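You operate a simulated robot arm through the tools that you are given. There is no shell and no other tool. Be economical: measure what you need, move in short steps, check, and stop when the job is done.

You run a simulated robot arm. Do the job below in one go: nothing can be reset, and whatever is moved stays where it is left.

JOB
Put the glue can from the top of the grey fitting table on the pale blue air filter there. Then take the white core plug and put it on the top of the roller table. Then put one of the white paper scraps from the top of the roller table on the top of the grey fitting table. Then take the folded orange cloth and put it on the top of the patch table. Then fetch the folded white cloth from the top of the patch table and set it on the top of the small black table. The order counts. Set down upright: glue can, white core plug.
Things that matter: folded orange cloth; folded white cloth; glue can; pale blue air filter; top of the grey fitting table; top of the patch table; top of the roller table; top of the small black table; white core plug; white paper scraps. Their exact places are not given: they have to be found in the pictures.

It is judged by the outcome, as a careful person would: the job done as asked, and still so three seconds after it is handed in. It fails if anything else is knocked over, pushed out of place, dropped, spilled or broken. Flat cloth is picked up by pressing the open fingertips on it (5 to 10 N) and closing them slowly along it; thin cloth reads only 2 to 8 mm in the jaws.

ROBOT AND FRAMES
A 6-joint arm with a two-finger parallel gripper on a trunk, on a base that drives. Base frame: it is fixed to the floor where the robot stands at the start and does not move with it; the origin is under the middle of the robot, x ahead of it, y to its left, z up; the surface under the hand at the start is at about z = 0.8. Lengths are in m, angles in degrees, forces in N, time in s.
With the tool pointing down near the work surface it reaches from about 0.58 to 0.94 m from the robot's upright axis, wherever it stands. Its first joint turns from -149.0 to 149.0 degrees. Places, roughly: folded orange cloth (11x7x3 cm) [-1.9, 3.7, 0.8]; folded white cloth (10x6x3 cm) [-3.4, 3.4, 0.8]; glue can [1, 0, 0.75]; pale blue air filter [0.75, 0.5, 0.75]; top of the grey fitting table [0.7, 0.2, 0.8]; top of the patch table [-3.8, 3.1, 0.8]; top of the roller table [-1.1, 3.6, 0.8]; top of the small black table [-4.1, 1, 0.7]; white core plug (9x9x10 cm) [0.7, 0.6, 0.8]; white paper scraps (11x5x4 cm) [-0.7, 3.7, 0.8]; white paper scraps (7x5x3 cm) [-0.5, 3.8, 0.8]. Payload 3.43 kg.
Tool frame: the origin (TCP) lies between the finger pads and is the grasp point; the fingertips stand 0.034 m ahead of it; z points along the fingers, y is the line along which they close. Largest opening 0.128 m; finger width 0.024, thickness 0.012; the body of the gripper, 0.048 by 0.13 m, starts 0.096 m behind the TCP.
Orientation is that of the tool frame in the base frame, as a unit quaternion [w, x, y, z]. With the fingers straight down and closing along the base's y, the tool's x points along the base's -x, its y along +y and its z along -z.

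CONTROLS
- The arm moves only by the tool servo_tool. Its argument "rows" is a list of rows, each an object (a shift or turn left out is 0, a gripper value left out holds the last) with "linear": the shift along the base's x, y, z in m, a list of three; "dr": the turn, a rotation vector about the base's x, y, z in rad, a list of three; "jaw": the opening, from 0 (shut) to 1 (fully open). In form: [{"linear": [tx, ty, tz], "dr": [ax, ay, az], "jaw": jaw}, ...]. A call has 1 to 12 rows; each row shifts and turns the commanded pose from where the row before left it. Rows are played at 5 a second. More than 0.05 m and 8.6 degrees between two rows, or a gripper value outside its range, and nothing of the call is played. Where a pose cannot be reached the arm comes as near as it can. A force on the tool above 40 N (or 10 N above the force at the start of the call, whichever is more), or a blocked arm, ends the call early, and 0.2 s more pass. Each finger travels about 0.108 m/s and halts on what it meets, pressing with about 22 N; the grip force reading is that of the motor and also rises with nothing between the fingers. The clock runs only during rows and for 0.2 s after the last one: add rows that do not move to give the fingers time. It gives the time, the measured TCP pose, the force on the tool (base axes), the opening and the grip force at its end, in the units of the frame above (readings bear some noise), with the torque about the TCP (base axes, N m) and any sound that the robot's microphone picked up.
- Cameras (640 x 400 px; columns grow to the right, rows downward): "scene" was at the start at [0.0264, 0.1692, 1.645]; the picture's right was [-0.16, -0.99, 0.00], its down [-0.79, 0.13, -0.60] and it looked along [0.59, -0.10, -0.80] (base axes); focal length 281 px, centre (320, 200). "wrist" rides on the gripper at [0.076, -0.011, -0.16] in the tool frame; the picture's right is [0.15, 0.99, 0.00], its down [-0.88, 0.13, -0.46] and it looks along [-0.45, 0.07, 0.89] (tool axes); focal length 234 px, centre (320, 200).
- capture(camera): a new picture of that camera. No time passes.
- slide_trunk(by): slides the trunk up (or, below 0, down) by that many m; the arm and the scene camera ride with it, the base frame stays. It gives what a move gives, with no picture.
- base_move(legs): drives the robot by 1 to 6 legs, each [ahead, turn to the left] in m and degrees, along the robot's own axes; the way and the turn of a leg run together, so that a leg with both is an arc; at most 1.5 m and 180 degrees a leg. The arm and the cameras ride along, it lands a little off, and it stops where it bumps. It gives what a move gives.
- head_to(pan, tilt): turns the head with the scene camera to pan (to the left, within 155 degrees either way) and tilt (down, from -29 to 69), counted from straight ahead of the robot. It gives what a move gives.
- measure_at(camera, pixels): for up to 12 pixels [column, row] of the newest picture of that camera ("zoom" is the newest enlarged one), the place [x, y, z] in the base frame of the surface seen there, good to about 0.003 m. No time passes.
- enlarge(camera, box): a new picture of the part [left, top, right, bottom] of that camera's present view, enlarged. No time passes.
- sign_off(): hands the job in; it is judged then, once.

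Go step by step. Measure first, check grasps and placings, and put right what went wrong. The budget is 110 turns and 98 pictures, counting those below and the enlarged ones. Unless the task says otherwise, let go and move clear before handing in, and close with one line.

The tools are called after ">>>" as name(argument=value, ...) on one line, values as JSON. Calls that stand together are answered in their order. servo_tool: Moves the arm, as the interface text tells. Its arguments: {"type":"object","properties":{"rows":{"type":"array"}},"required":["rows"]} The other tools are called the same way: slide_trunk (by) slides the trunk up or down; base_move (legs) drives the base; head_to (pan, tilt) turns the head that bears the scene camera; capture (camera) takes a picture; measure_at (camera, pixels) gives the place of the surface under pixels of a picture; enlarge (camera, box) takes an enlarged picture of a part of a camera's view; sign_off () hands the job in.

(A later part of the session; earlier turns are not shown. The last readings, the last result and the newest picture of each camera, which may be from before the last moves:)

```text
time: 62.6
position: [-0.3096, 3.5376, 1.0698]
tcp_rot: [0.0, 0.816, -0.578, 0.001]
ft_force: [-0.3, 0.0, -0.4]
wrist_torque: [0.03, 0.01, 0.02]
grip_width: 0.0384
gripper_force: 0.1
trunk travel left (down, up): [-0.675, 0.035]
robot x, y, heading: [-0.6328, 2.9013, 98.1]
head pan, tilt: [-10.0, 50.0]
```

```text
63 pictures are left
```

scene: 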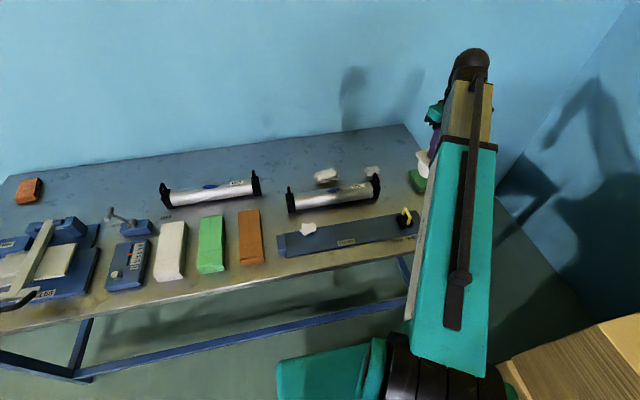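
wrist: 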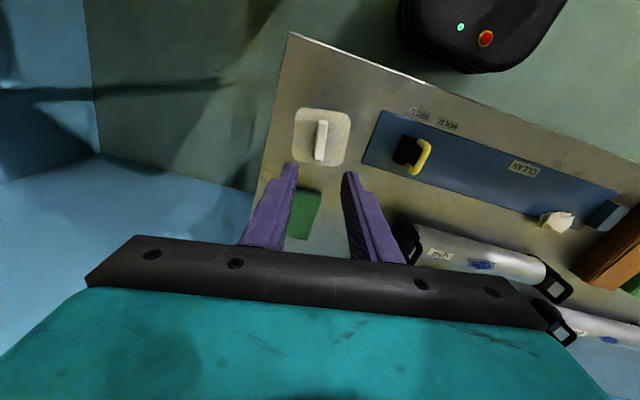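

The plug stands upright. Now moving the hand over to look down at the scraps behind the right roller.

>>> servo_tool(rows=[{"linear": [-0.0411, 0.015, 0.003]}, {"linear": [-0.0411, 0.015, 0.003]}, {"linear": [-0.0411, 0.015, 0], "dr": [0, 0, -0.05]}, {"linear": [-0.0411, 0.015, 0], "dr": [0, 0, -0.05]}, {"linear": [-0.0411, 0.015, 0], "dr": [0, 0, -0.057]}, {"linear": [-0.0411, 0.015, 0]}, {"linear": [-0.0411, 0.015, 0]}, {"linear": [-0.0411, 0.015, 0]}, {"linear": [-0.0411, 0.015, 0], "jaw": 1.0}, {"jaw": 1.0}])

>>> capture(camera="wrist")

>>> enlarge(camera="wrist", box=[200, 80, 440, 230])

>>> enlarge(camera="scene", box=[270, 140, 450, 260])

```text
time: 64.8
position: [-0.6819, 3.6753, 1.076]
tcp_rot: [0.001, 0.769, -0.64, 0.0]
ft_force: [-0.2, 1.1, 0.4]
wrist_torque: [-0.02, -0.04, -0.01]
grip_width: 0.1282
gripper_force: 0.1
trunk travel left (down, up): [-0.675, 0.035]
robot x, y, heading: [-0.6345, 2.9045, 98.2]
head pan, tilt: [-10.0, 50.0]
```

```text
62 pictures are left
```

wrist: 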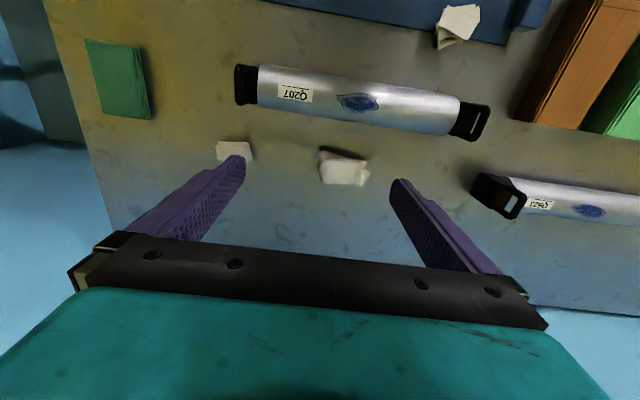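

```text
2.67 times, centred on (320, 155) of wrist
```

zoom: 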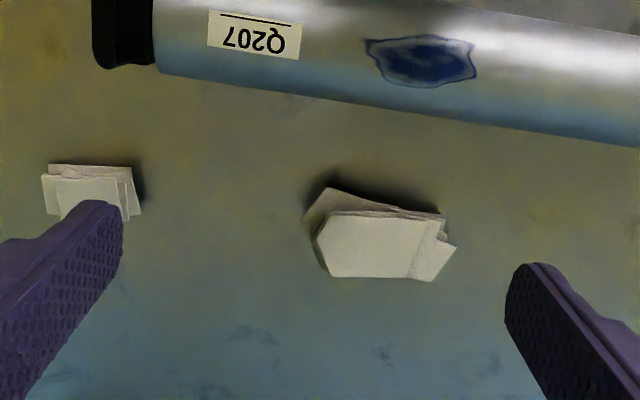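

```text
3.33 times, centred on (360, 200) of scene
```

zoom: 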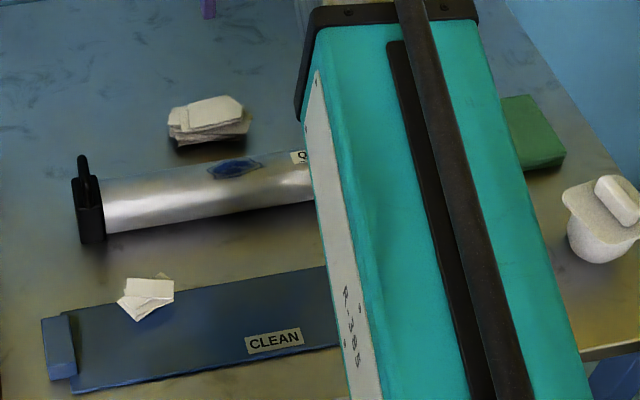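

The small scrap (wrist ~(235,150)) suits the present finger direction: 7 cm along the table. Measuring it.

>>> enlarge(camera="wrist", box=[195, 120, 275, 180])

>>> measure_at(camera="zoom", pixels=[[180, 180], [170, 250], [420, 180], [450, 280], [320, 190], [300, 260], [380, 240], [440, 330], [250, 300], [500, 250], [140, 200], [320, 220]])

```text
6.67 times, centred on (235, 150) of wrist
```

zoom: 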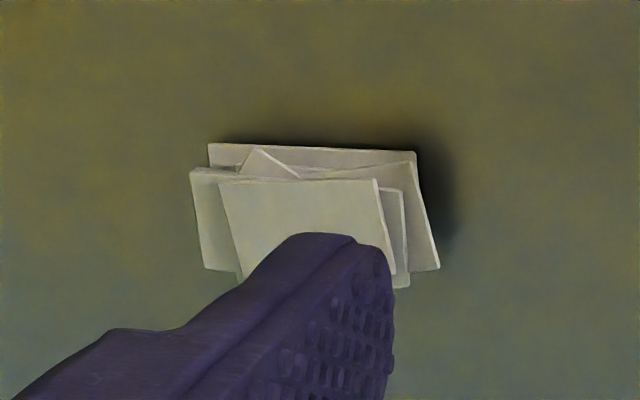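

```text
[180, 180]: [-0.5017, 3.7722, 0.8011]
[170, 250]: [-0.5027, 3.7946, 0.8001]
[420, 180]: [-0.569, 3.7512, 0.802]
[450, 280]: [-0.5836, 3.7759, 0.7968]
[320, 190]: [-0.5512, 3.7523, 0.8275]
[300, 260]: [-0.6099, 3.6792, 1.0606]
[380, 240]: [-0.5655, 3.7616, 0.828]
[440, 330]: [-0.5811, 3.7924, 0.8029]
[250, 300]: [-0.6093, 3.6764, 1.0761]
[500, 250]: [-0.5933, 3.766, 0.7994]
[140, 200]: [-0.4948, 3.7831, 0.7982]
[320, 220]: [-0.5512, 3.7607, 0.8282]
```

The scrap is centred near (-0.541, 3.767), top 0.828. Moving above it.

>>> servo_tool(rows=[{"linear": [0.035, 0.0225, 0]}, {"linear": [0.035, 0.0225, 0]}, {"linear": [0.035, 0.0225, 0]}, {"linear": [0.035, 0.0225, 0]}, {"linear": [0, 0, -0.045]}, {"linear": [0, 0, -0.045]}, {"linear": [0, 0, -0.04]}, {"linear": [0, 0, 0]}])

>>> capture(camera="wrist")

>>> enlarge(camera="wrist", box=[220, 80, 420, 230])

>>> measure_at(camera="zoom", pixels=[[320, 180], [250, 180], [390, 180], [320, 140], [320, 220], [270, 160], [370, 160]])

```text
time: 66.6
position: [-0.5454, 3.7648, 0.9444]
tcp_rot: [0.0, 0.769, -0.639, 0.0]
ft_force: [-0.1, 0.2, -0.1]
wrist_torque: [-0.02, 0.0, 0.01]
grip_width: 0.1281
gripper_force: 0.0
trunk travel left (down, up): [-0.675, 0.035]
robot x, y, heading: [-0.632, 2.8988, 98.1]
head pan, tilt: [-10.0, 50.0]
```

```text
58 pictures are left
```

wrist: 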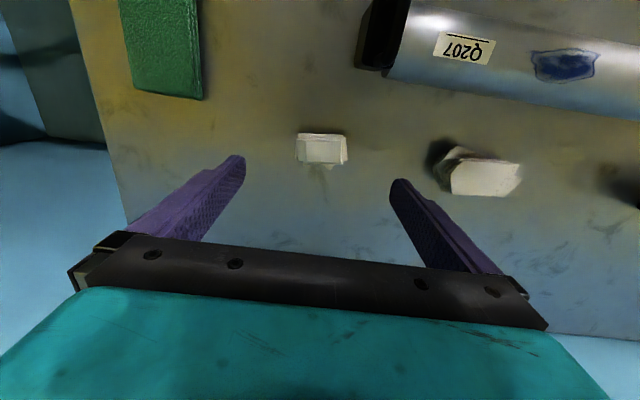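

```text
2.67 times, centred on (320, 155) of wrist
```

zoom: 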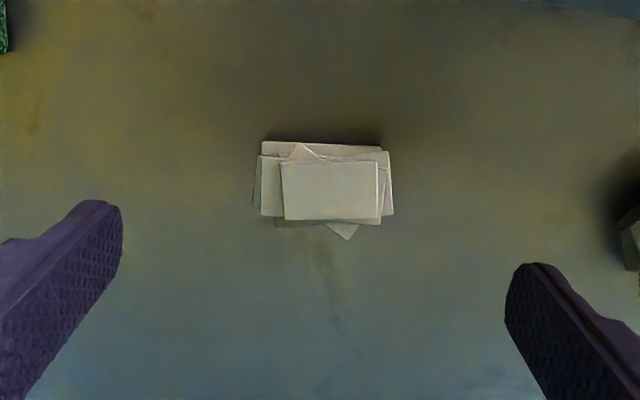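

```text
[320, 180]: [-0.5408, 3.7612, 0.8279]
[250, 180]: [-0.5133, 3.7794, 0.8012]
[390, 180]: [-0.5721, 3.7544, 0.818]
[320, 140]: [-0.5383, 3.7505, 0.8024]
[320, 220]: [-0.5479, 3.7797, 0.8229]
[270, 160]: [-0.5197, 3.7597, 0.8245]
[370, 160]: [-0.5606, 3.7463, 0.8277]
```

Scrap centred between the fingers. Descending so the tips stop at z≈0.805, then closing.

>>> servo_tool(rows=[{"linear": [0.003, 0.001, -0.045], "jaw": 0.8}, {"linear": [0, 0, -0.045]}, {"linear": [0, 0, -0.015]}, {"linear": [0, 0, 0], "jaw": 0.7}, {"jaw": 0.6}, {"jaw": 0.5}, {"jaw": 0.4}, {"jaw": 0.4}, {"jaw": 0.4}])

>>> capture(camera="wrist")

```text
time: 68.6
position: [-0.5399, 3.765, 0.8415]
tcp_rot: [0.0, 0.769, -0.64, 0.0]
ft_force: [0.5, -0.6, -1.1]
wrist_torque: [-0.03, -0.06, 0.0]
grip_width: 0.0617
gripper_force: 22.3
trunk travel left (down, up): [-0.675, 0.035]
robot x, y, heading: [-0.6373, 2.9005, 98.3]
head pan, tilt: [-10.0, 50.0]
```

```text
56 pictures are left
```

wrist: 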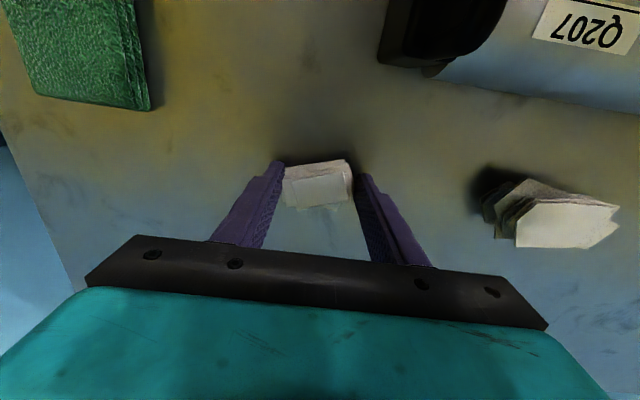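

Gripped at 62 mm. Lifting to check.

>>> servo_tool(rows=[{"linear": [0, 0, 0.02], "jaw": 0.3}, {"linear": [0, 0, 0.045]}, {"linear": [0, 0, 0.045]}, {"linear": [0, 0, 0.045]}, {"linear": [0, 0, 0.045]}, {"linear": [0, 0, 0.045]}, {"linear": [0, 0, 0]}])

>>> capture(camera="wrist")

>>> capture(camera="scene")

```text
time: 70.2
position: [-0.539, 3.7671, 1.085]
tcp_rot: [0.0, 0.769, -0.639, 0.001]
ft_force: [0.4, 0.6, 0.2]
wrist_torque: [0.0, 0.03, 0.02]
grip_width: 0.0612
gripper_force: 21.6
trunk travel left (down, up): [-0.675, 0.035]
robot x, y, heading: [-0.6356, 2.901, 98.4]
head pan, tilt: [-10.0, 50.0]
```

```text
55 pictures are left
```

wrist: 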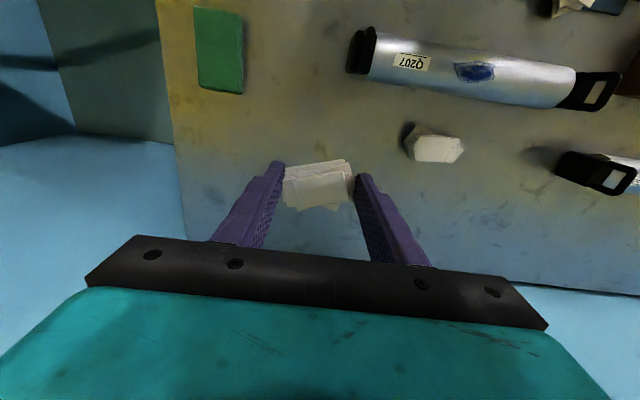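

```text
54 pictures are left
```

scene: 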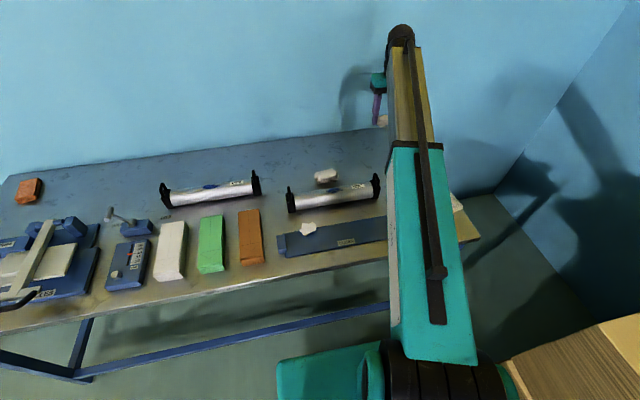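

Scrap is held. I'll pull the hand in a bit, then reverse to in front of the grey table and turn toward it. The plug's old spot (0.676, 0.553) is free.

>>> servo_tool(rows=[{"linear": [0.0, -0.047, 0.005]}, {"linear": [0.0, -0.047, 0.005]}, {"linear": [0.0, -0.047, 0]}, {"linear": [0, -0.047, 0]}])

>>> base_move(legs=[[0, -3.7], [-1.45, 0], [-1.45, 0], [0, -94.6]])

>>> head_to(pan=15, tilt=45)

>>> capture(camera="scene")

```text
time: 71.2
position: [-0.5377, 3.5763, 1.0956]
tcp_rot: [0.0, 0.769, -0.639, 0.0]
ft_force: [-0.2, 0.9, -0.1]
wrist_torque: [0.0, 0.01, 0.0]
grip_width: 0.061
gripper_force: 21.6
trunk travel left (down, up): [-0.675, 0.035]
robot x, y, heading: [-0.6331, 2.9027, 98.5]
head pan, tilt: [-10.0, 50.0]
```

```text
time: 93.0
position: [0.2998, -0.1212, 1.0958]
tcp_rot: [0.0, -0.013, 1.0, -0.001]
ft_force: [-0.5, 0.4, -0.8]
wrist_torque: [-0.01, -0.02, 0.02]
grip_width: 0.0606
gripper_force: 21.7
trunk travel left (down, up): [-0.675, 0.035]
robot x, y, heading: [-0.3521, 0.0399, -0.3]
head pan, tilt: [-10.0, 50.0]
```

```text
time: 93.8
position: [0.3021, -0.1222, 1.0943]
tcp_rot: [0.0, -0.012, 1.0, 0.001]
ft_force: [-0.1, 0.6, 1.5]
wrist_torque: [-0.02, -0.04, 0.03]
grip_width: 0.0607
gripper_force: 21.5
trunk travel left (down, up): [-0.675, 0.035]
robot x, y, heading: [-0.3481, 0.0403, -0.2]
head pan, tilt: [15.0, 45.0]
```

```text
53 pictures are left
```

scene: 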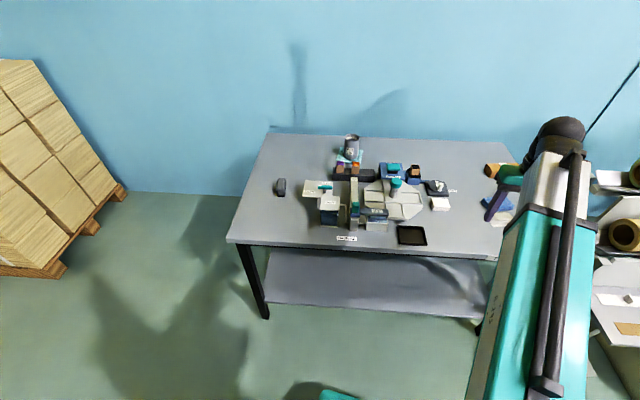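

The right front of the grey table, around (455,225), looks free and close to the hand. Measuring it.

>>> measure_at(camera="scene", pixels=[[455, 228], [460, 210], [450, 190], [428, 240], [450, 205], [487, 245], [488, 205], [470, 170], [280, 160], [460, 248]])

>>> enlarge(camera="scene", box=[320, 130, 520, 265])

```text
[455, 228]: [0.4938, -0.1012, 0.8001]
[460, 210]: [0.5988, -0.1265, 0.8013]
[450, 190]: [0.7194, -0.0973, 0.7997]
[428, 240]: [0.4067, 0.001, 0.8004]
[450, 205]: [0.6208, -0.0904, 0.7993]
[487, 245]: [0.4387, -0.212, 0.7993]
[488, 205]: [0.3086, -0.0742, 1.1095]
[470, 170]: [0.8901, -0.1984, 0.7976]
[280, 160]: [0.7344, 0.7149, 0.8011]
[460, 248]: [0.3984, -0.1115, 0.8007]
```

```text
2.96 times, centred on (420, 198) of scene
```

zoom: 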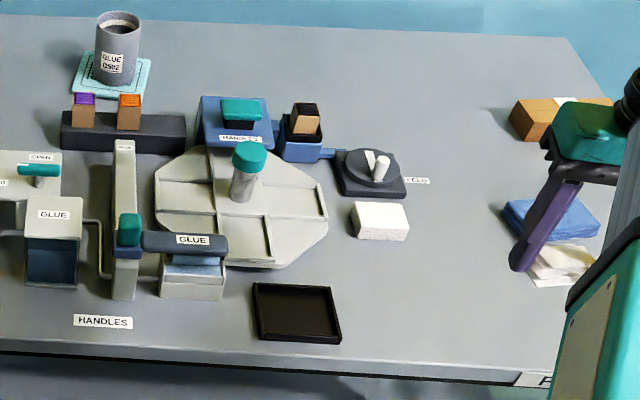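

The area around (0.56, -0.15) is free. Driving 0.28 m ahead puts the hand about there.

>>> base_move(legs=[[0.28, 0]])

>>> capture(camera="wrist")

```text
time: 96.0
position: [0.5802, -0.126, 1.0943]
tcp_rot: [0.0, -0.012, 1.0, 0.0]
ft_force: [0.0, 0.5, -0.6]
wrist_torque: [0.03, 0.0, -0.01]
grip_width: 0.0608
gripper_force: 21.8
trunk travel left (down, up): [-0.675, 0.035]
robot x, y, heading: [-0.0698, 0.0393, -0.5]
head pan, tilt: [15.0, 45.0]
```

```text
51 pictures are left
```

wrist: 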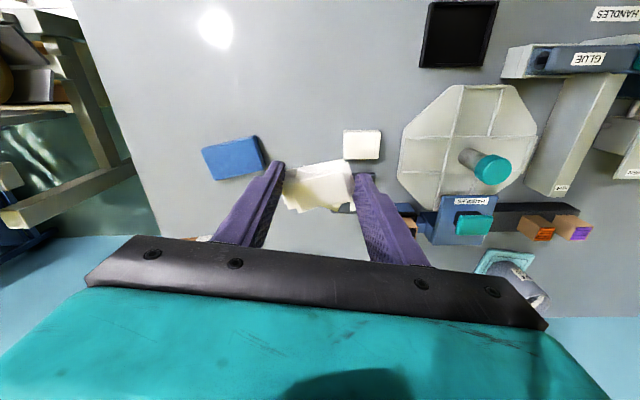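

>>> measure_at(camera="wrist", pixels=[[262, 150], [258, 140], [266, 165], [345, 135], [346, 155], [300, 120], [300, 60], [372, 140], [230, 150]])

```text
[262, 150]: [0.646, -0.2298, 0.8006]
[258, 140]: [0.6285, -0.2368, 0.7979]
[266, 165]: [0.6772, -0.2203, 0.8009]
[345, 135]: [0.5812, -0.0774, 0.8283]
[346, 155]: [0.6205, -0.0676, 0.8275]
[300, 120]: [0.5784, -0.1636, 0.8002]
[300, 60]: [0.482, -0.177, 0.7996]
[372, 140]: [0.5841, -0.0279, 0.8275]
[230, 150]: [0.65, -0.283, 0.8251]
```

Placing at (0.545, -0.16), clear of both blocks. Lowering.

>>> servo_tool(rows=[{"linear": [-0.035, -0.034, 0]}, {"linear": [0, 0, -0.049]}, {"linear": [0, 0, -0.049]}, {"linear": [0, 0, -0.049]}, {"linear": [0, 0, -0.049]}, {"linear": [0, 0, -0.045]}, {"linear": [0, 0, 0]}])

>>> servo_tool(rows=[{"linear": [0, 0, -0.004]}, {"linear": [0, 0, -0.003]}, {"linear": [0, 0, 0]}])

>>> capture(camera="wrist")

```text
time: 97.6
position: [0.5456, -0.1603, 0.8539]
tcp_rot: [-0.001, -0.011, 1.0, 0.0]
ft_force: [0.8, -0.2, -0.2]
wrist_torque: [0.03, 0.0, 0.03]
grip_width: 0.0606
gripper_force: 21.6
trunk travel left (down, up): [-0.675, 0.035]
robot x, y, heading: [-0.0734, 0.039, -0.4]
head pan, tilt: [15.0, 45.0]
```

```text
time: 98.4
position: [0.5445, -0.1611, 0.8457]
tcp_rot: [0.0, -0.011, 1.0, 0.0]
ft_force: [-0.5, -0.7, -1.4]
wrist_torque: [0.02, -0.01, -0.03]
grip_width: 0.0607
gripper_force: 22.3
trunk travel left (down, up): [-0.675, 0.035]
robot x, y, heading: [-0.065, 0.042, -0.7]
head pan, tilt: [15.0, 45.0]
```

```text
50 pictures are left
```

wrist: 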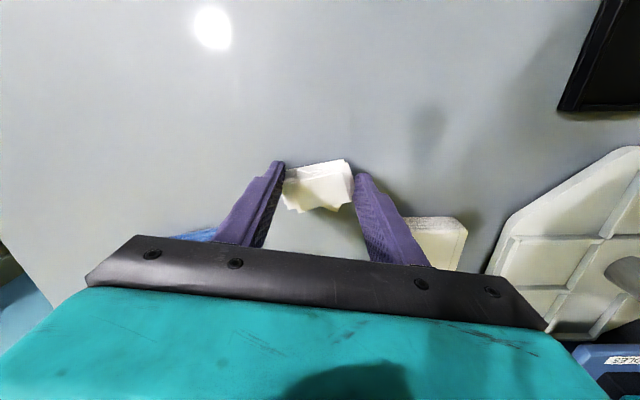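

Down to 0.841, then open by a couple of centimetres and rise.

>>> servo_tool(rows=[{"linear": [0, 0, -0.003]}, {"linear": [0, 0, -0.001]}, {"jaw": 0.6}, {"jaw": 0.75}, {"jaw": 0.75}, {"linear": [0, 0, 0.03]}, {"linear": [0, 0, 0.045]}, {"linear": [0, 0, 0.045]}, {"linear": [0, 0, 0.045]}, {"linear": [0, 0, 0.045]}, {"linear": [0, 0, 0.045]}])

>>> capture(camera="wrist")

```text
time: 100.8
position: [0.5449, -0.1596, 1.101]
tcp_rot: [0.0, -0.011, 1.0, -0.001]
ft_force: [0.4, -0.5, -0.1]
wrist_torque: [0.01, 0.0, -0.02]
grip_width: 0.0957
gripper_force: 0.1
trunk travel left (down, up): [-0.675, 0.035]
robot x, y, heading: [-0.0702, 0.0412, -0.5]
head pan, tilt: [15.0, 45.0]
```

```text
49 pictures are left
```

wrist: 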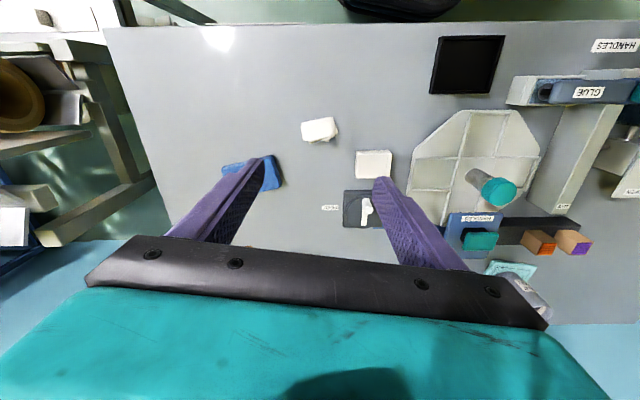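

The scrap lies on the grey table at (320,130). The orange cloth is deep at the roller table's left end, so I'll approach through the gap between the two blue tables.

>>> base_move(legs=[[-0.4, 0], [0, 132.3], [1.45, 0], [1.3, 0], [0, -32]])

>>> head_to(pan=10, tilt=32)

>>> capture(camera="scene")

```text
time: 128.2
position: [-2.2274, 2.7276, 1.0994]
tcp_rot: [0.0, 0.766, -0.643, 0.0]
ft_force: [0.0, 0.3, -0.3]
wrist_torque: [-0.02, -0.02, 0.01]
grip_width: 0.0962
gripper_force: 0.0
trunk travel left (down, up): [-0.675, 0.035]
robot x, y, heading: [-2.3167, 2.0918, 98.6]
head pan, tilt: [15.0, 45.0]
```

```text
time: 128.9
position: [-2.2259, 2.7279, 1.0997]
tcp_rot: [-0.001, 0.765, -0.644, -0.001]
ft_force: [0.6, -0.4, -0.2]
wrist_torque: [-0.02, -0.03, 0.0]
grip_width: 0.0959
gripper_force: 0.0
trunk travel left (down, up): [-0.675, 0.035]
robot x, y, heading: [-2.3173, 2.0914, 98.8]
head pan, tilt: [10.0, 32.0]
```

```text
48 pictures are left
```

scene: 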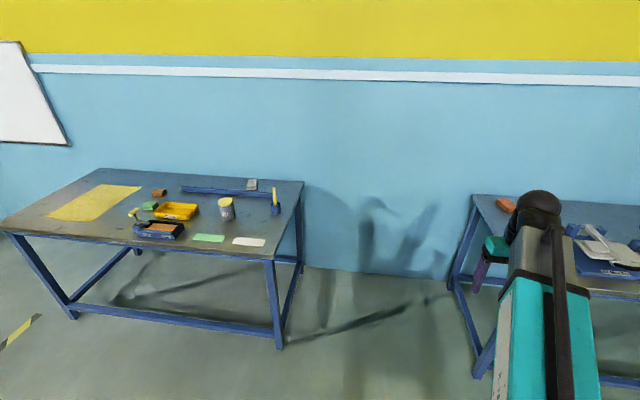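

>>> enlarge(camera="scene", box=[100, 160, 310, 280])

>>> measure_at(camera="zoom", pixels=[[455, 72], [455, 245], [325, 235], [390, 140], [525, 310], [610, 90], [310, 180], [460, 200], [530, 200], [400, 60], [560, 90], [535, 120]])

>>> measure_at(camera="scene", pixels=[[505, 206], [498, 203], [514, 207], [473, 200], [455, 285], [272, 260], [303, 185], [280, 340], [488, 370], [525, 215]])

```text
3.05 times, centred on (205, 220) of scene
```

zoom: 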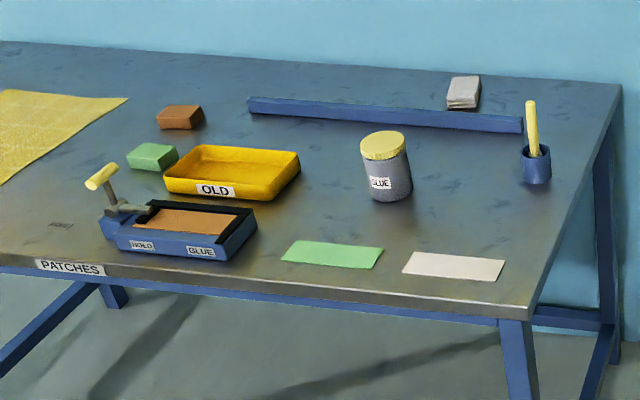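

```text
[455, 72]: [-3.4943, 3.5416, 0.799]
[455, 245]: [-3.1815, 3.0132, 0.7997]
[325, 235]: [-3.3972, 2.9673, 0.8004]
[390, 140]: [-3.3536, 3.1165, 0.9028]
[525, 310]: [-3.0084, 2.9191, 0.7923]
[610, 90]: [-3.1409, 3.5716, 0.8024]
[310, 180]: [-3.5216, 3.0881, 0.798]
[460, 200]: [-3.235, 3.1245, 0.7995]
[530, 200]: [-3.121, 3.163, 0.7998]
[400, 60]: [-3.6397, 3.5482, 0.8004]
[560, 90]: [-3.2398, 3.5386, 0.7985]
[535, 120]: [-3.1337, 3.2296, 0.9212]
```

```text
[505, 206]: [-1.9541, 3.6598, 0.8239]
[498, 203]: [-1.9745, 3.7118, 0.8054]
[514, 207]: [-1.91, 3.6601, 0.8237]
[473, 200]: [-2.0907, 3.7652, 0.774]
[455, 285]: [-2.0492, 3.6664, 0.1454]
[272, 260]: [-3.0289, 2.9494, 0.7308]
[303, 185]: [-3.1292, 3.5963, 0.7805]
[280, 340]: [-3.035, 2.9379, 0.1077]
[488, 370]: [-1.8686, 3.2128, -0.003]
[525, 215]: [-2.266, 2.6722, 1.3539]
```

Orange cloth at about (-1.93, 3.67), white cloth at about (-3.45, 3.5). I'll drive into the gap to (-2.52, 3.05), after measuring the wall behind it.

>>> measure_at(camera="scene", pixels=[[380, 180], [440, 180], [380, 275]])

>>> base_move(legs=[[0, 3], [0.96, 0], [0, -2]])

>>> head_to(pan=-60, tilt=45)

>>> capture(camera="scene")

```text
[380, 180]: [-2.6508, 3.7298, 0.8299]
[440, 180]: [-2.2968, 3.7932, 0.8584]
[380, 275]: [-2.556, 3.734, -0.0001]
```

```text
time: 135.5
position: [-2.4377, 3.6774, 1.1009]
tcp_rot: [0.0, 0.772, -0.636, 0.0]
ft_force: [0.4, 0.2, -0.8]
wrist_torque: [-0.05, -0.03, -0.02]
grip_width: 0.0959
gripper_force: 0.1
trunk travel left (down, up): [-0.675, 0.035]
robot x, y, heading: [-2.5118, 3.0394, 100.3]
head pan, tilt: [10.0, 32.0]
```

```text
time: 136.9
position: [-2.4383, 3.6767, 1.0998]
tcp_rot: [0.001, 0.772, -0.636, -0.001]
ft_force: [-0.2, 0.3, -0.1]
wrist_torque: [0.02, 0.0, -0.01]
grip_width: 0.0957
gripper_force: 0.1
trunk travel left (down, up): [-0.675, 0.035]
robot x, y, heading: [-2.5099, 3.0365, 100.1]
head pan, tilt: [-60.0, 45.0]
```

```text
46 pictures are left
```

scene: 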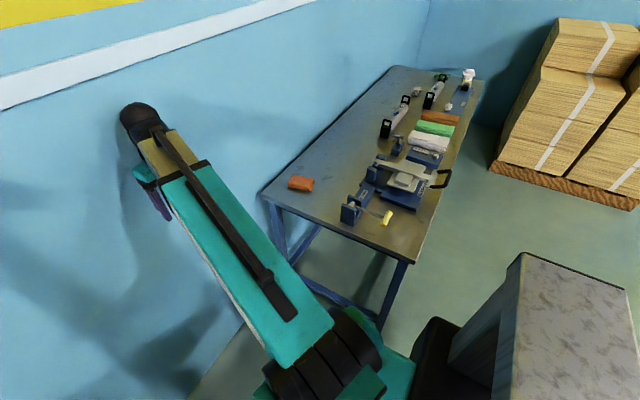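

The wall is close (y≈3.77 here), so I'll swing the hand right and away from it first, then look at the orange cloth.

>>> servo_tool(rows=[{"linear": [0.045, -0.017, 0]}, {"linear": [0.045, -0.017, 0]}, {"linear": [0.045, -0.017, 0]}, {"linear": [0.045, -0.017, 0]}, {"linear": [0.045, -0.017, 0]}, {"linear": [0.045, -0.017, 0]}, {"linear": [0.045, -0.015, 0]}, {"linear": [0.04, 0, 0]}, {"linear": [0, 0, 0]}])

>>> capture(camera="wrist")

>>> capture(camera="scene")

```text
time: 138.9
position: [-2.0837, 3.5599, 1.0994]
tcp_rot: [0.0, 0.771, -0.636, -0.001]
ft_force: [0.4, 0.1, -1.0]
wrist_torque: [0.0, -0.02, 0.03]
grip_width: 0.0959
gripper_force: 0.1
trunk travel left (down, up): [-0.675, 0.035]
robot x, y, heading: [-2.5136, 3.0343, 100.1]
head pan, tilt: [-60.0, 45.0]
```

```text
45 pictures are left
```

wrist: 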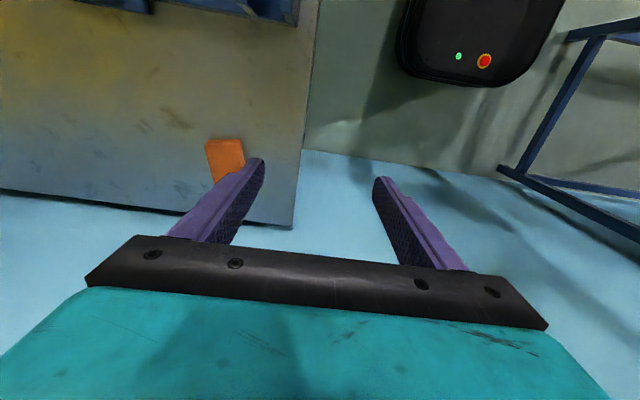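

```text
44 pictures are left
```

scene: 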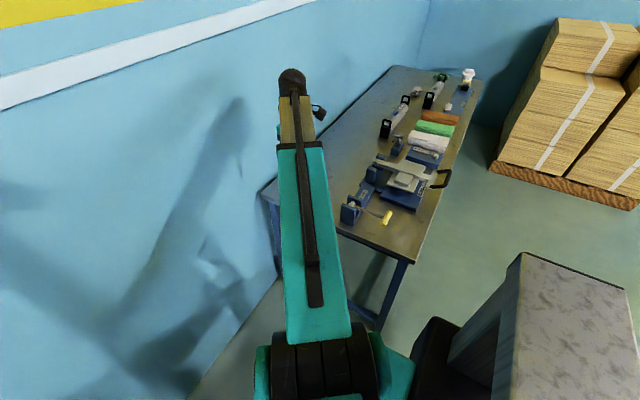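

>>> enlarge(camera="wrist", box=[180, 120, 300, 200])

>>> measure_at(camera="zoom", pixels=[[145, 125], [320, 110], [200, 120], [240, 130], [200, 200], [280, 180], [340, 220], [200, 290], [300, 130], [400, 150], [160, 160]])

>>> measure_at(camera="wrist", pixels=[[20, 200], [293, 180], [250, 80], [240, 215], [150, 205], [60, 150]])

```text
5.00 times, centred on (240, 160) of wrist
```

zoom: 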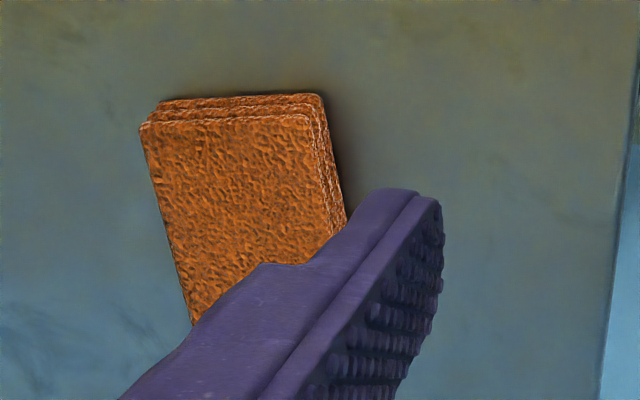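

```text
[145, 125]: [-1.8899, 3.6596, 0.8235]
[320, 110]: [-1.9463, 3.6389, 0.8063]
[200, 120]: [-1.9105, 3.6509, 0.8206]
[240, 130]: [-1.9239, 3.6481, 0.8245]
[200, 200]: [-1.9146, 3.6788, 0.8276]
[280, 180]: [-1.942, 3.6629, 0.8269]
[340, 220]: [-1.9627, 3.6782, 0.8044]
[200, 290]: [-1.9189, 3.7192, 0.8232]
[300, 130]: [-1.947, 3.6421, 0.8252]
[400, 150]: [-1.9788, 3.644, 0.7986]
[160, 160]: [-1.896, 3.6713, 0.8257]
```

```text
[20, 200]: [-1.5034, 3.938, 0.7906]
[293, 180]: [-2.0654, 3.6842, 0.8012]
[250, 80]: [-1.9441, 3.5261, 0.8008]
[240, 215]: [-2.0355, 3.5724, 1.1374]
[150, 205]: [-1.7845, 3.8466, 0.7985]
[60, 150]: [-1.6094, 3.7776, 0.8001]
```

The cloth's long axis is about 20° off the base's y, centred near (-1.935, 3.695), width 7 cm. Turning the hand to suit and moving above it.

>>> servo_tool(rows=[{"linear": [0.0298, 0.0264, 0], "jaw": 1.0}, {"linear": [0.0298, 0.0264, 0], "dr": [0, 0, 0.07]}, {"linear": [0.0298, 0.0264, 0], "dr": [0, 0, 0.07]}, {"linear": [0.0298, 0.0264, 0]}, {"linear": [0.0298, 0.0264, 0]}, {"linear": [0, 0, -0.045]}, {"linear": [0, 0, -0.045]}, {"linear": [0, 0, -0.03]}, {"linear": [0, 0, 0]}])

>>> enlarge(camera="wrist", box=[220, 80, 420, 230])

>>> measure_at(camera="zoom", pixels=[[320, 140], [320, 180], [320, 230], [260, 180], [380, 180], [240, 180], [400, 180], [280, 120], [360, 120], [270, 240], [370, 240], [320, 300]])

```text
time: 140.9
position: [-1.9328, 3.6902, 0.9792]
tcp_rot: [-0.001, 0.814, -0.58, 0.0]
ft_force: [0.5, -0.2, 0.2]
wrist_torque: [-0.01, 0.01, 0.01]
grip_width: 0.1281
gripper_force: 0.0
trunk travel left (down, up): [-0.675, 0.035]
robot x, y, heading: [-2.5125, 3.0393, 100.3]
head pan, tilt: [-60.0, 45.0]
```

```text
2.67 times, centred on (320, 155) of wrist
```

zoom: 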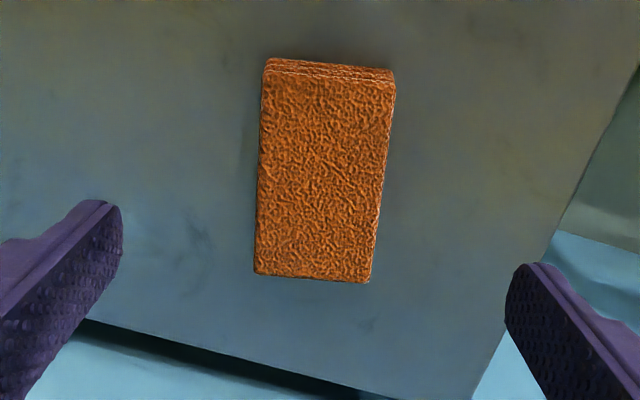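

```text
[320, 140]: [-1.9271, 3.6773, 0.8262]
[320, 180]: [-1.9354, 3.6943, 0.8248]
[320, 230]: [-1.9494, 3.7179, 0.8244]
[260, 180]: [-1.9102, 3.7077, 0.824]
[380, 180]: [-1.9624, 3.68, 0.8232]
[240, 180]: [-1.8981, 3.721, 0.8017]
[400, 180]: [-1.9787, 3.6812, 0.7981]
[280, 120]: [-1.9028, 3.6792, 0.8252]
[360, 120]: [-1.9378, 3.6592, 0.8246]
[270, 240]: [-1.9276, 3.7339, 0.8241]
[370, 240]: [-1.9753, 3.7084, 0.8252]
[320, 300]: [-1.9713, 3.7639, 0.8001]
```

The cloth is centred and aligned. Descending to TCP 0.840 and closing gently on its sides.

>>> servo_tool(rows=[{"linear": [-0.003, 0.003, -0.045]}, {"linear": [0, 0, -0.045]}, {"linear": [0, 0, -0.035]}, {"linear": [0, 0, -0.013]}, {"linear": [0, 0, 0], "jaw": 0.8}, {"jaw": 0.65}, {"jaw": 0.55}, {"jaw": 0.45}, {"jaw": 0.4}, {"jaw": 0.35}, {"jaw": 0.35}])

>>> capture(camera="wrist")

```text
time: 143.3
position: [-1.9366, 3.6943, 0.8414]
tcp_rot: [0.0, 0.815, -0.58, 0.001]
ft_force: [-0.6, -0.9, 0.6]
wrist_torque: [-0.02, 0.02, 0.03]
grip_width: 0.0649
gripper_force: 21.4
trunk travel left (down, up): [-0.675, 0.035]
robot x, y, heading: [-2.5111, 3.0403, 100.2]
head pan, tilt: [-60.0, 45.0]
```

```text
41 pictures are left
```

wrist: 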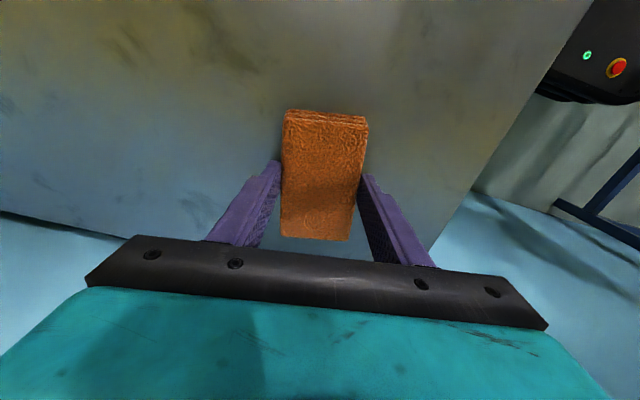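

Gripped at 65 mm. Lifting, pulling away from the wall, and backing out of the gap before swinging the arm to the left.

>>> servo_tool(rows=[{"linear": [0, 0, 0.02]}, {"linear": [0, 0, 0.048]}, {"linear": [0, 0, 0.048]}, {"linear": [0, 0, 0.048]}, {"linear": [0, 0, 0.048]}, {"linear": [0, 0, 0.048]}, {"linear": [-0.0365, -0.0325, 0]}, {"linear": [-0.0365, -0.0325, 0]}, {"linear": [-0.0365, -0.0325, 0]}, {"linear": [-0.0365, -0.0325, 0]}, {"linear": [0, 0, 0]}])

>>> capture(camera="wrist")

>>> base_move(legs=[[-0.45, 0]])

```text
time: 145.7
position: [-2.0814, 3.5649, 1.1027]
tcp_rot: [-0.001, 0.814, -0.581, 0.0]
ft_force: [1.3, 0.5, -1.0]
wrist_torque: [0.03, 0.02, 0.03]
grip_width: 0.0644
gripper_force: 21.7
trunk travel left (down, up): [-0.675, 0.035]
robot x, y, heading: [-2.5157, 3.0385, 99.9]
head pan, tilt: [-60.0, 45.0]
```

```text
40 pictures are left
```

wrist: 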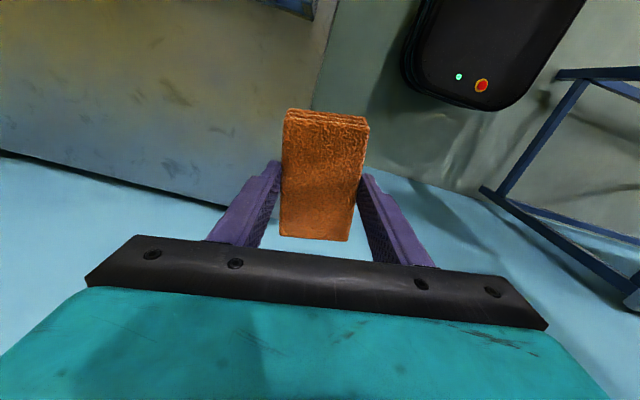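

```text
time: 148.7
position: [-2.0033, 3.129, 1.1026]
tcp_rot: [0.0, 0.814, -0.58, -0.001]
ft_force: [0.2, -0.3, -0.2]
wrist_torque: [0.01, 0.01, 0.02]
grip_width: 0.0641
gripper_force: 21.2
trunk travel left (down, up): [-0.675, 0.035]
robot x, y, heading: [-2.4367, 2.601, 100.0]
head pan, tilt: [-60.0, 45.0]
```

>>> servo_tool(rows=[{"linear": [-0.0451, 0.0069, 0]}, {"linear": [-0.0451, 0.0069, 0]}, {"linear": [-0.0451, 0.0069, 0]}, {"linear": [-0.0451, 0.0069, 0]}, {"linear": [-0.0451, 0.0069, 0]}, {"linear": [-0.0451, 0.0069, 0]}, {"linear": [-0.0451, 0.0069, 0]}, {"linear": [-0.0451, 0.0069, 0]}, {"linear": [-0.0451, 0.0069, 0]}, {"linear": [-0.0451, 0.0069, 0]}, {"linear": [-0.0451, 0.0069, 0]}, {"linear": [-0.0451, 0.0069, 0]}])

>>> servo_tool(rows=[{"linear": [-0.0437, -0.0212, 0]}, {"linear": [-0.0437, -0.0212, 0]}, {"linear": [-0.0437, -0.0212, 0]}, {"linear": [-0.0437, -0.0212, 0]}, {"linear": [-0.0437, -0.0212, 0]}, {"linear": [-0.0437, -0.0212, 0]}, {"linear": [-0.0437, -0.0212, 0]}, {"linear": [-0.0437, -0.0212, 0]}, {"linear": [-0.0437, -0.0212, 0]}])

>>> servo_tool(rows=[{"linear": [-0.022, -0.0402, 0]}, {"linear": [-0.022, -0.0402, 0]}, {"linear": [-0.022, -0.0402, 0]}, {"linear": [-0.022, -0.0402, 0]}, {"linear": [-0.022, -0.0402, 0]}, {"linear": [-0.022, -0.0402, 0]}, {"linear": [-0.022, -0.0402, 0]}, {"linear": [0, 0, 0]}])

>>> head_to(pan=50, tilt=40)

>>> capture(camera="scene")

```text
time: 151.3
position: [-2.5439, 3.2145, 1.1016]
tcp_rot: [0.0, 0.814, -0.581, 0.0]
ft_force: [-0.2, -0.3, -0.5]
wrist_torque: [0.01, 0.01, 0.0]
grip_width: 0.0642
gripper_force: 22.1
trunk travel left (down, up): [-0.675, 0.035]
robot x, y, heading: [-2.435, 2.6005, 100.2]
head pan, tilt: [-60.0, 45.0]
```

```text
time: 153.3
position: [-2.9423, 3.0214, 1.1006]
tcp_rot: [-0.001, 0.813, -0.582, 0.001]
ft_force: [0.6, -0.7, -1.1]
wrist_torque: [-0.04, 0.02, -0.01]
grip_width: 0.064
gripper_force: 22.4
trunk travel left (down, up): [-0.675, 0.035]
robot x, y, heading: [-2.4331, 2.6018, 100.2]
head pan, tilt: [-60.0, 45.0]
```

```text
time: 155.1
position: [-3.0931, 2.7427, 1.1026]
tcp_rot: [0.0, 0.814, -0.581, 0.001]
ft_force: [-0.3, -0.3, 0.0]
wrist_torque: [0.01, 0.0, -0.02]
grip_width: 0.0644
gripper_force: 22.2
trunk travel left (down, up): [-0.675, 0.035]
robot x, y, heading: [-2.4348, 2.6055, 100.1]
head pan, tilt: [-60.0, 45.0]
```

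```text
time: 157.0
position: [-3.0932, 2.7422, 1.1026]
tcp_rot: [-0.001, 0.814, -0.58, 0.0]
ft_force: [0.4, 0.5, -0.9]
wrist_torque: [-0.01, 0.02, 0.03]
grip_width: 0.064
gripper_force: 22.0
trunk travel left (down, up): [-0.675, 0.035]
robot x, y, heading: [-2.4358, 2.6042, 100.0]
head pan, tilt: [50.0, 40.0]
```

```text
39 pictures are left
```

scene: 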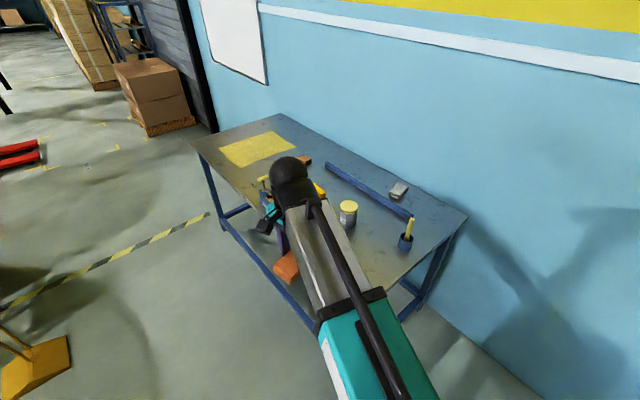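

Now the patch table is seen from its right end. Zooming on the white cloth (398,190) and the free areas.

>>> enlarge(camera="scene", box=[310, 150, 480, 290])

>>> measure_at(camera="zoom", pixels=[[335, 145], [310, 150], [355, 130], [330, 125], [420, 180], [490, 200], [560, 230], [450, 260], [330, 210], [250, 250], [230, 320], [385, 400]])

```text
2.86 times, centred on (395, 220) of scene
```

zoom: 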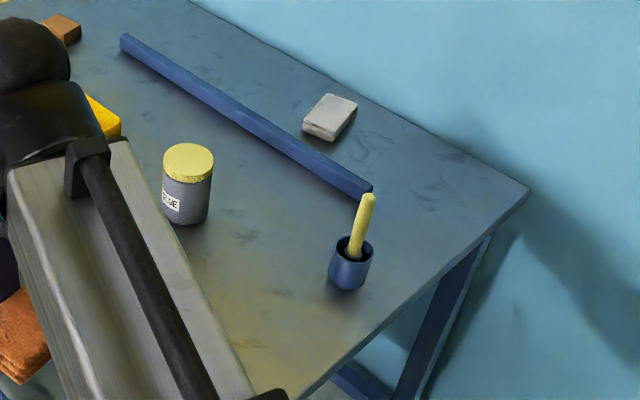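

```text
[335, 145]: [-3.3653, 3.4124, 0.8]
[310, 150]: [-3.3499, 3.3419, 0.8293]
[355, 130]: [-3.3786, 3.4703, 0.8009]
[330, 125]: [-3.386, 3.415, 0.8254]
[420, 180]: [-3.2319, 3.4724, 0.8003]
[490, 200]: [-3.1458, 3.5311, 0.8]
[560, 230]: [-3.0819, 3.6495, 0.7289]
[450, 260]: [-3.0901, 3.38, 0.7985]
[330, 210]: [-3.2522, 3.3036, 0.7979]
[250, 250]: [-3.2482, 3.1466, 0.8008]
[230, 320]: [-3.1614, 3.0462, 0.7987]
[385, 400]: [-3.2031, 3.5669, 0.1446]
```

Orange will go at (-3.22, 3.14), between the glue pot, brush cup and rail. Driving into the gap with the arm on the left.

>>> base_move(legs=[[0, 5.3], [0.545, 0], [0, -5.3]])

>>> capture(camera="wrist")

>>> head_to(pan=80, tilt=50)

>>> capture(camera="scene")

```text
time: 161.7
position: [-3.2384, 3.2623, 1.1017]
tcp_rot: [0.0, 0.815, -0.579, 0.0]
ft_force: [0.5, 0.8, -1.5]
wrist_torque: [-0.03, 0.01, 0.03]
grip_width: 0.0644
gripper_force: 21.8
trunk travel left (down, up): [-0.675, 0.035]
robot x, y, heading: [-2.5742, 3.1255, 100.5]
head pan, tilt: [50.0, 40.0]
```

```text
37 pictures are left
```

wrist: 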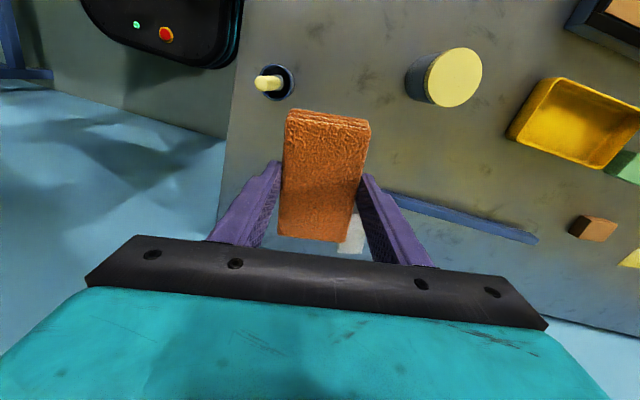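

```text
time: 162.6
position: [-3.2383, 3.2622, 1.1021]
tcp_rot: [0.0, 0.815, -0.579, 0.0]
ft_force: [0.8, 0.2, -0.3]
wrist_torque: [-0.02, 0.02, 0.03]
grip_width: 0.064
gripper_force: 21.4
trunk travel left (down, up): [-0.675, 0.035]
robot x, y, heading: [-2.5746, 3.1266, 100.6]
head pan, tilt: [80.0, 50.0]
```

```text
36 pictures are left
```

scene: 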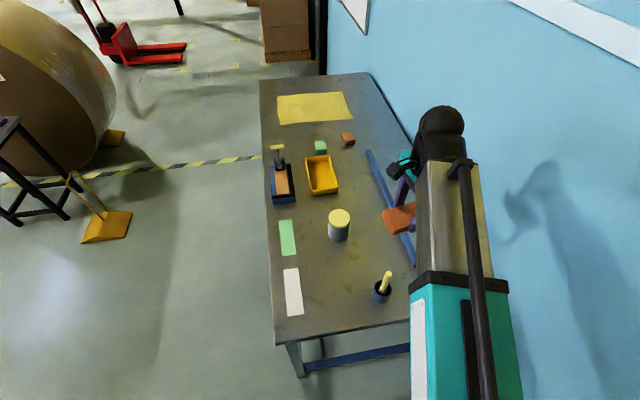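

>>> measure_at(camera="scene", pixels=[[375, 290], [383, 302], [387, 275], [348, 232], [338, 241], [338, 212], [298, 268], [302, 310], [345, 265], [340, 290], [365, 260]])

```text
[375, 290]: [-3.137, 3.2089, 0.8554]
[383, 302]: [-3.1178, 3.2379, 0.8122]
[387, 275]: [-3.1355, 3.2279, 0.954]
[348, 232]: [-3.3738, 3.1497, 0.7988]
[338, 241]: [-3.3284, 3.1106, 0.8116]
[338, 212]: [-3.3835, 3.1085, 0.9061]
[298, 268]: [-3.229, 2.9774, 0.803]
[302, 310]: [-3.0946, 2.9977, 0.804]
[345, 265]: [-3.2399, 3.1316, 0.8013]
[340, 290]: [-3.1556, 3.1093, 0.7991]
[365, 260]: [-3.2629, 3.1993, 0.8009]
```

The spot (-3.225, 3.12) is clear. Moving above it and lowering.

>>> servo_tool(rows=[{"linear": [0.0045, -0.0474, 0]}, {"linear": [0.0045, -0.0474, 0]}, {"linear": [0.0045, -0.0474, 0]}, {"linear": [0, 0, -0.049]}, {"linear": [0, 0, -0.049]}, {"linear": [0, 0, -0.049]}, {"linear": [0, 0, -0.049]}, {"linear": [0, 0, -0.045]}, {"linear": [0, 0, -0.012]}, {"linear": [0, 0, 0]}])

>>> capture(camera="scene")

```text
time: 164.8
position: [-3.221, 3.1188, 0.8502]
tcp_rot: [0.001, 0.815, -0.58, 0.0]
ft_force: [-0.5, -0.3, 0.0]
wrist_torque: [0.02, 0.02, 0.0]
grip_width: 0.064
gripper_force: 21.8
trunk travel left (down, up): [-0.675, 0.035]
robot x, y, heading: [-2.5745, 3.128, 100.5]
head pan, tilt: [80.0, 50.0]
```

```text
35 pictures are left
```

scene: 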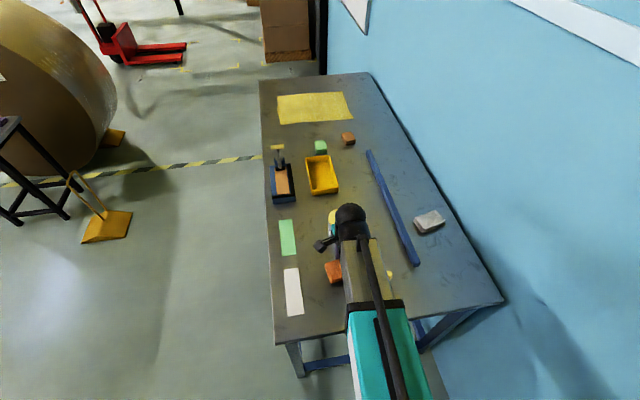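

>>> servo_tool(rows=[{"linear": [0, 0, -0.005]}, {"linear": [0, 0, -0.003]}, {"linear": [0, 0, -0.001]}, {"jaw": 0.58}, {"jaw": 0.65}, {"jaw": 0.65}, {"linear": [0, 0, 0.03]}, {"linear": [0, 0, 0.049]}, {"linear": [0, 0, 0.049]}, {"linear": [0, 0, 0.049]}, {"linear": [0, 0, 0.049]}])

>>> servo_tool(rows=[{"linear": [-0.02, 0.044, 0.01]}, {"linear": [-0.02, 0.044, 0.01]}, {"linear": [-0.02, 0.044, 0.01]}, {"linear": [-0.024, 0.043, 0]}, {"linear": [-0.024, 0.043, 0]}, {"linear": [-0.024, 0.043, 0], "jaw": 1.0}, {"linear": [-0.02, 0.03, 0], "jaw": 1.0}, {"jaw": 1.0}])

>>> capture(camera="wrist")

>>> capture(camera="scene")

```text
time: 167.2
position: [-3.2236, 3.1166, 1.0675]
tcp_rot: [0.0, 0.815, -0.579, 0.0]
ft_force: [-0.1, -0.3, 0.4]
wrist_torque: [0.0, 0.03, -0.02]
grip_width: 0.083
gripper_force: 0.1
trunk travel left (down, up): [-0.675, 0.035]
robot x, y, heading: [-2.5723, 3.1253, 100.8]
head pan, tilt: [80.0, 50.0]
```

```text
time: 169.0
position: [-3.376, 3.4106, 1.0966]
tcp_rot: [0.0, 0.816, -0.579, 0.0]
ft_force: [-1.5, 0.6, -0.3]
wrist_torque: [0.02, 0.01, 0.02]
grip_width: 0.128
gripper_force: 0.1
trunk travel left (down, up): [-0.675, 0.035]
robot x, y, heading: [-2.5743, 3.1285, 100.8]
head pan, tilt: [80.0, 50.0]
```

```text
34 pictures are left
```

wrist: 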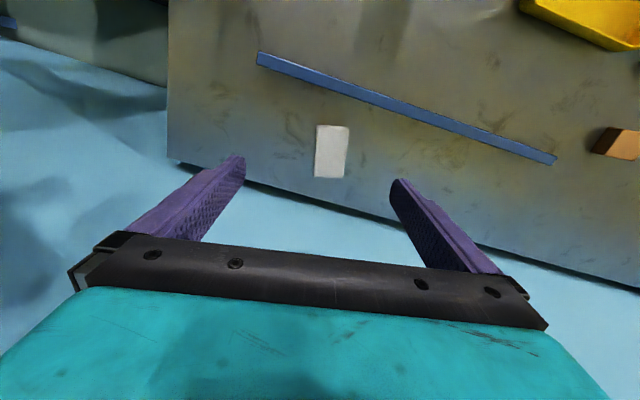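

```text
33 pictures are left
```

scene: 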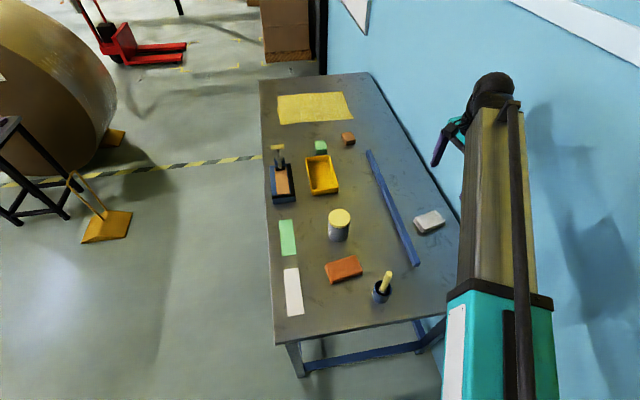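

Orange lies flat at (343,268). Measuring the white cloth in the wrist view.

>>> enlarge(camera="wrist", box=[260, 100, 400, 200])

>>> measure_at(camera="zoom", pixels=[[270, 125], [390, 130], [260, 230], [385, 230], [330, 180], [325, 325], [265, 320], [375, 330], [440, 200], [330, 60], [210, 200]])

```text
4.00 times, centred on (330, 150) of wrist
```

zoom: 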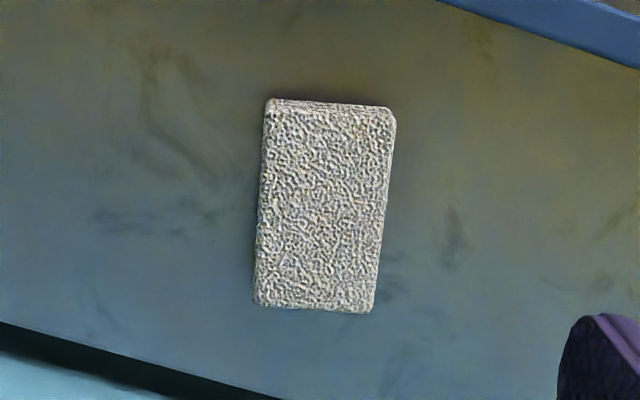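

```text
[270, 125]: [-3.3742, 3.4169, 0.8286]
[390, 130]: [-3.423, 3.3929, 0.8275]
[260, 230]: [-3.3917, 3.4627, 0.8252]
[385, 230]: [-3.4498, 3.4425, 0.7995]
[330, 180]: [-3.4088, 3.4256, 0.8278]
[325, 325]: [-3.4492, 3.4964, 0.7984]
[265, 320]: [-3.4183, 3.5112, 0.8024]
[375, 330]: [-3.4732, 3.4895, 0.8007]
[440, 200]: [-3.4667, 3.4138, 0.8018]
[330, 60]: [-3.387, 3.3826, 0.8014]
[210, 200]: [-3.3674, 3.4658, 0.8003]
```

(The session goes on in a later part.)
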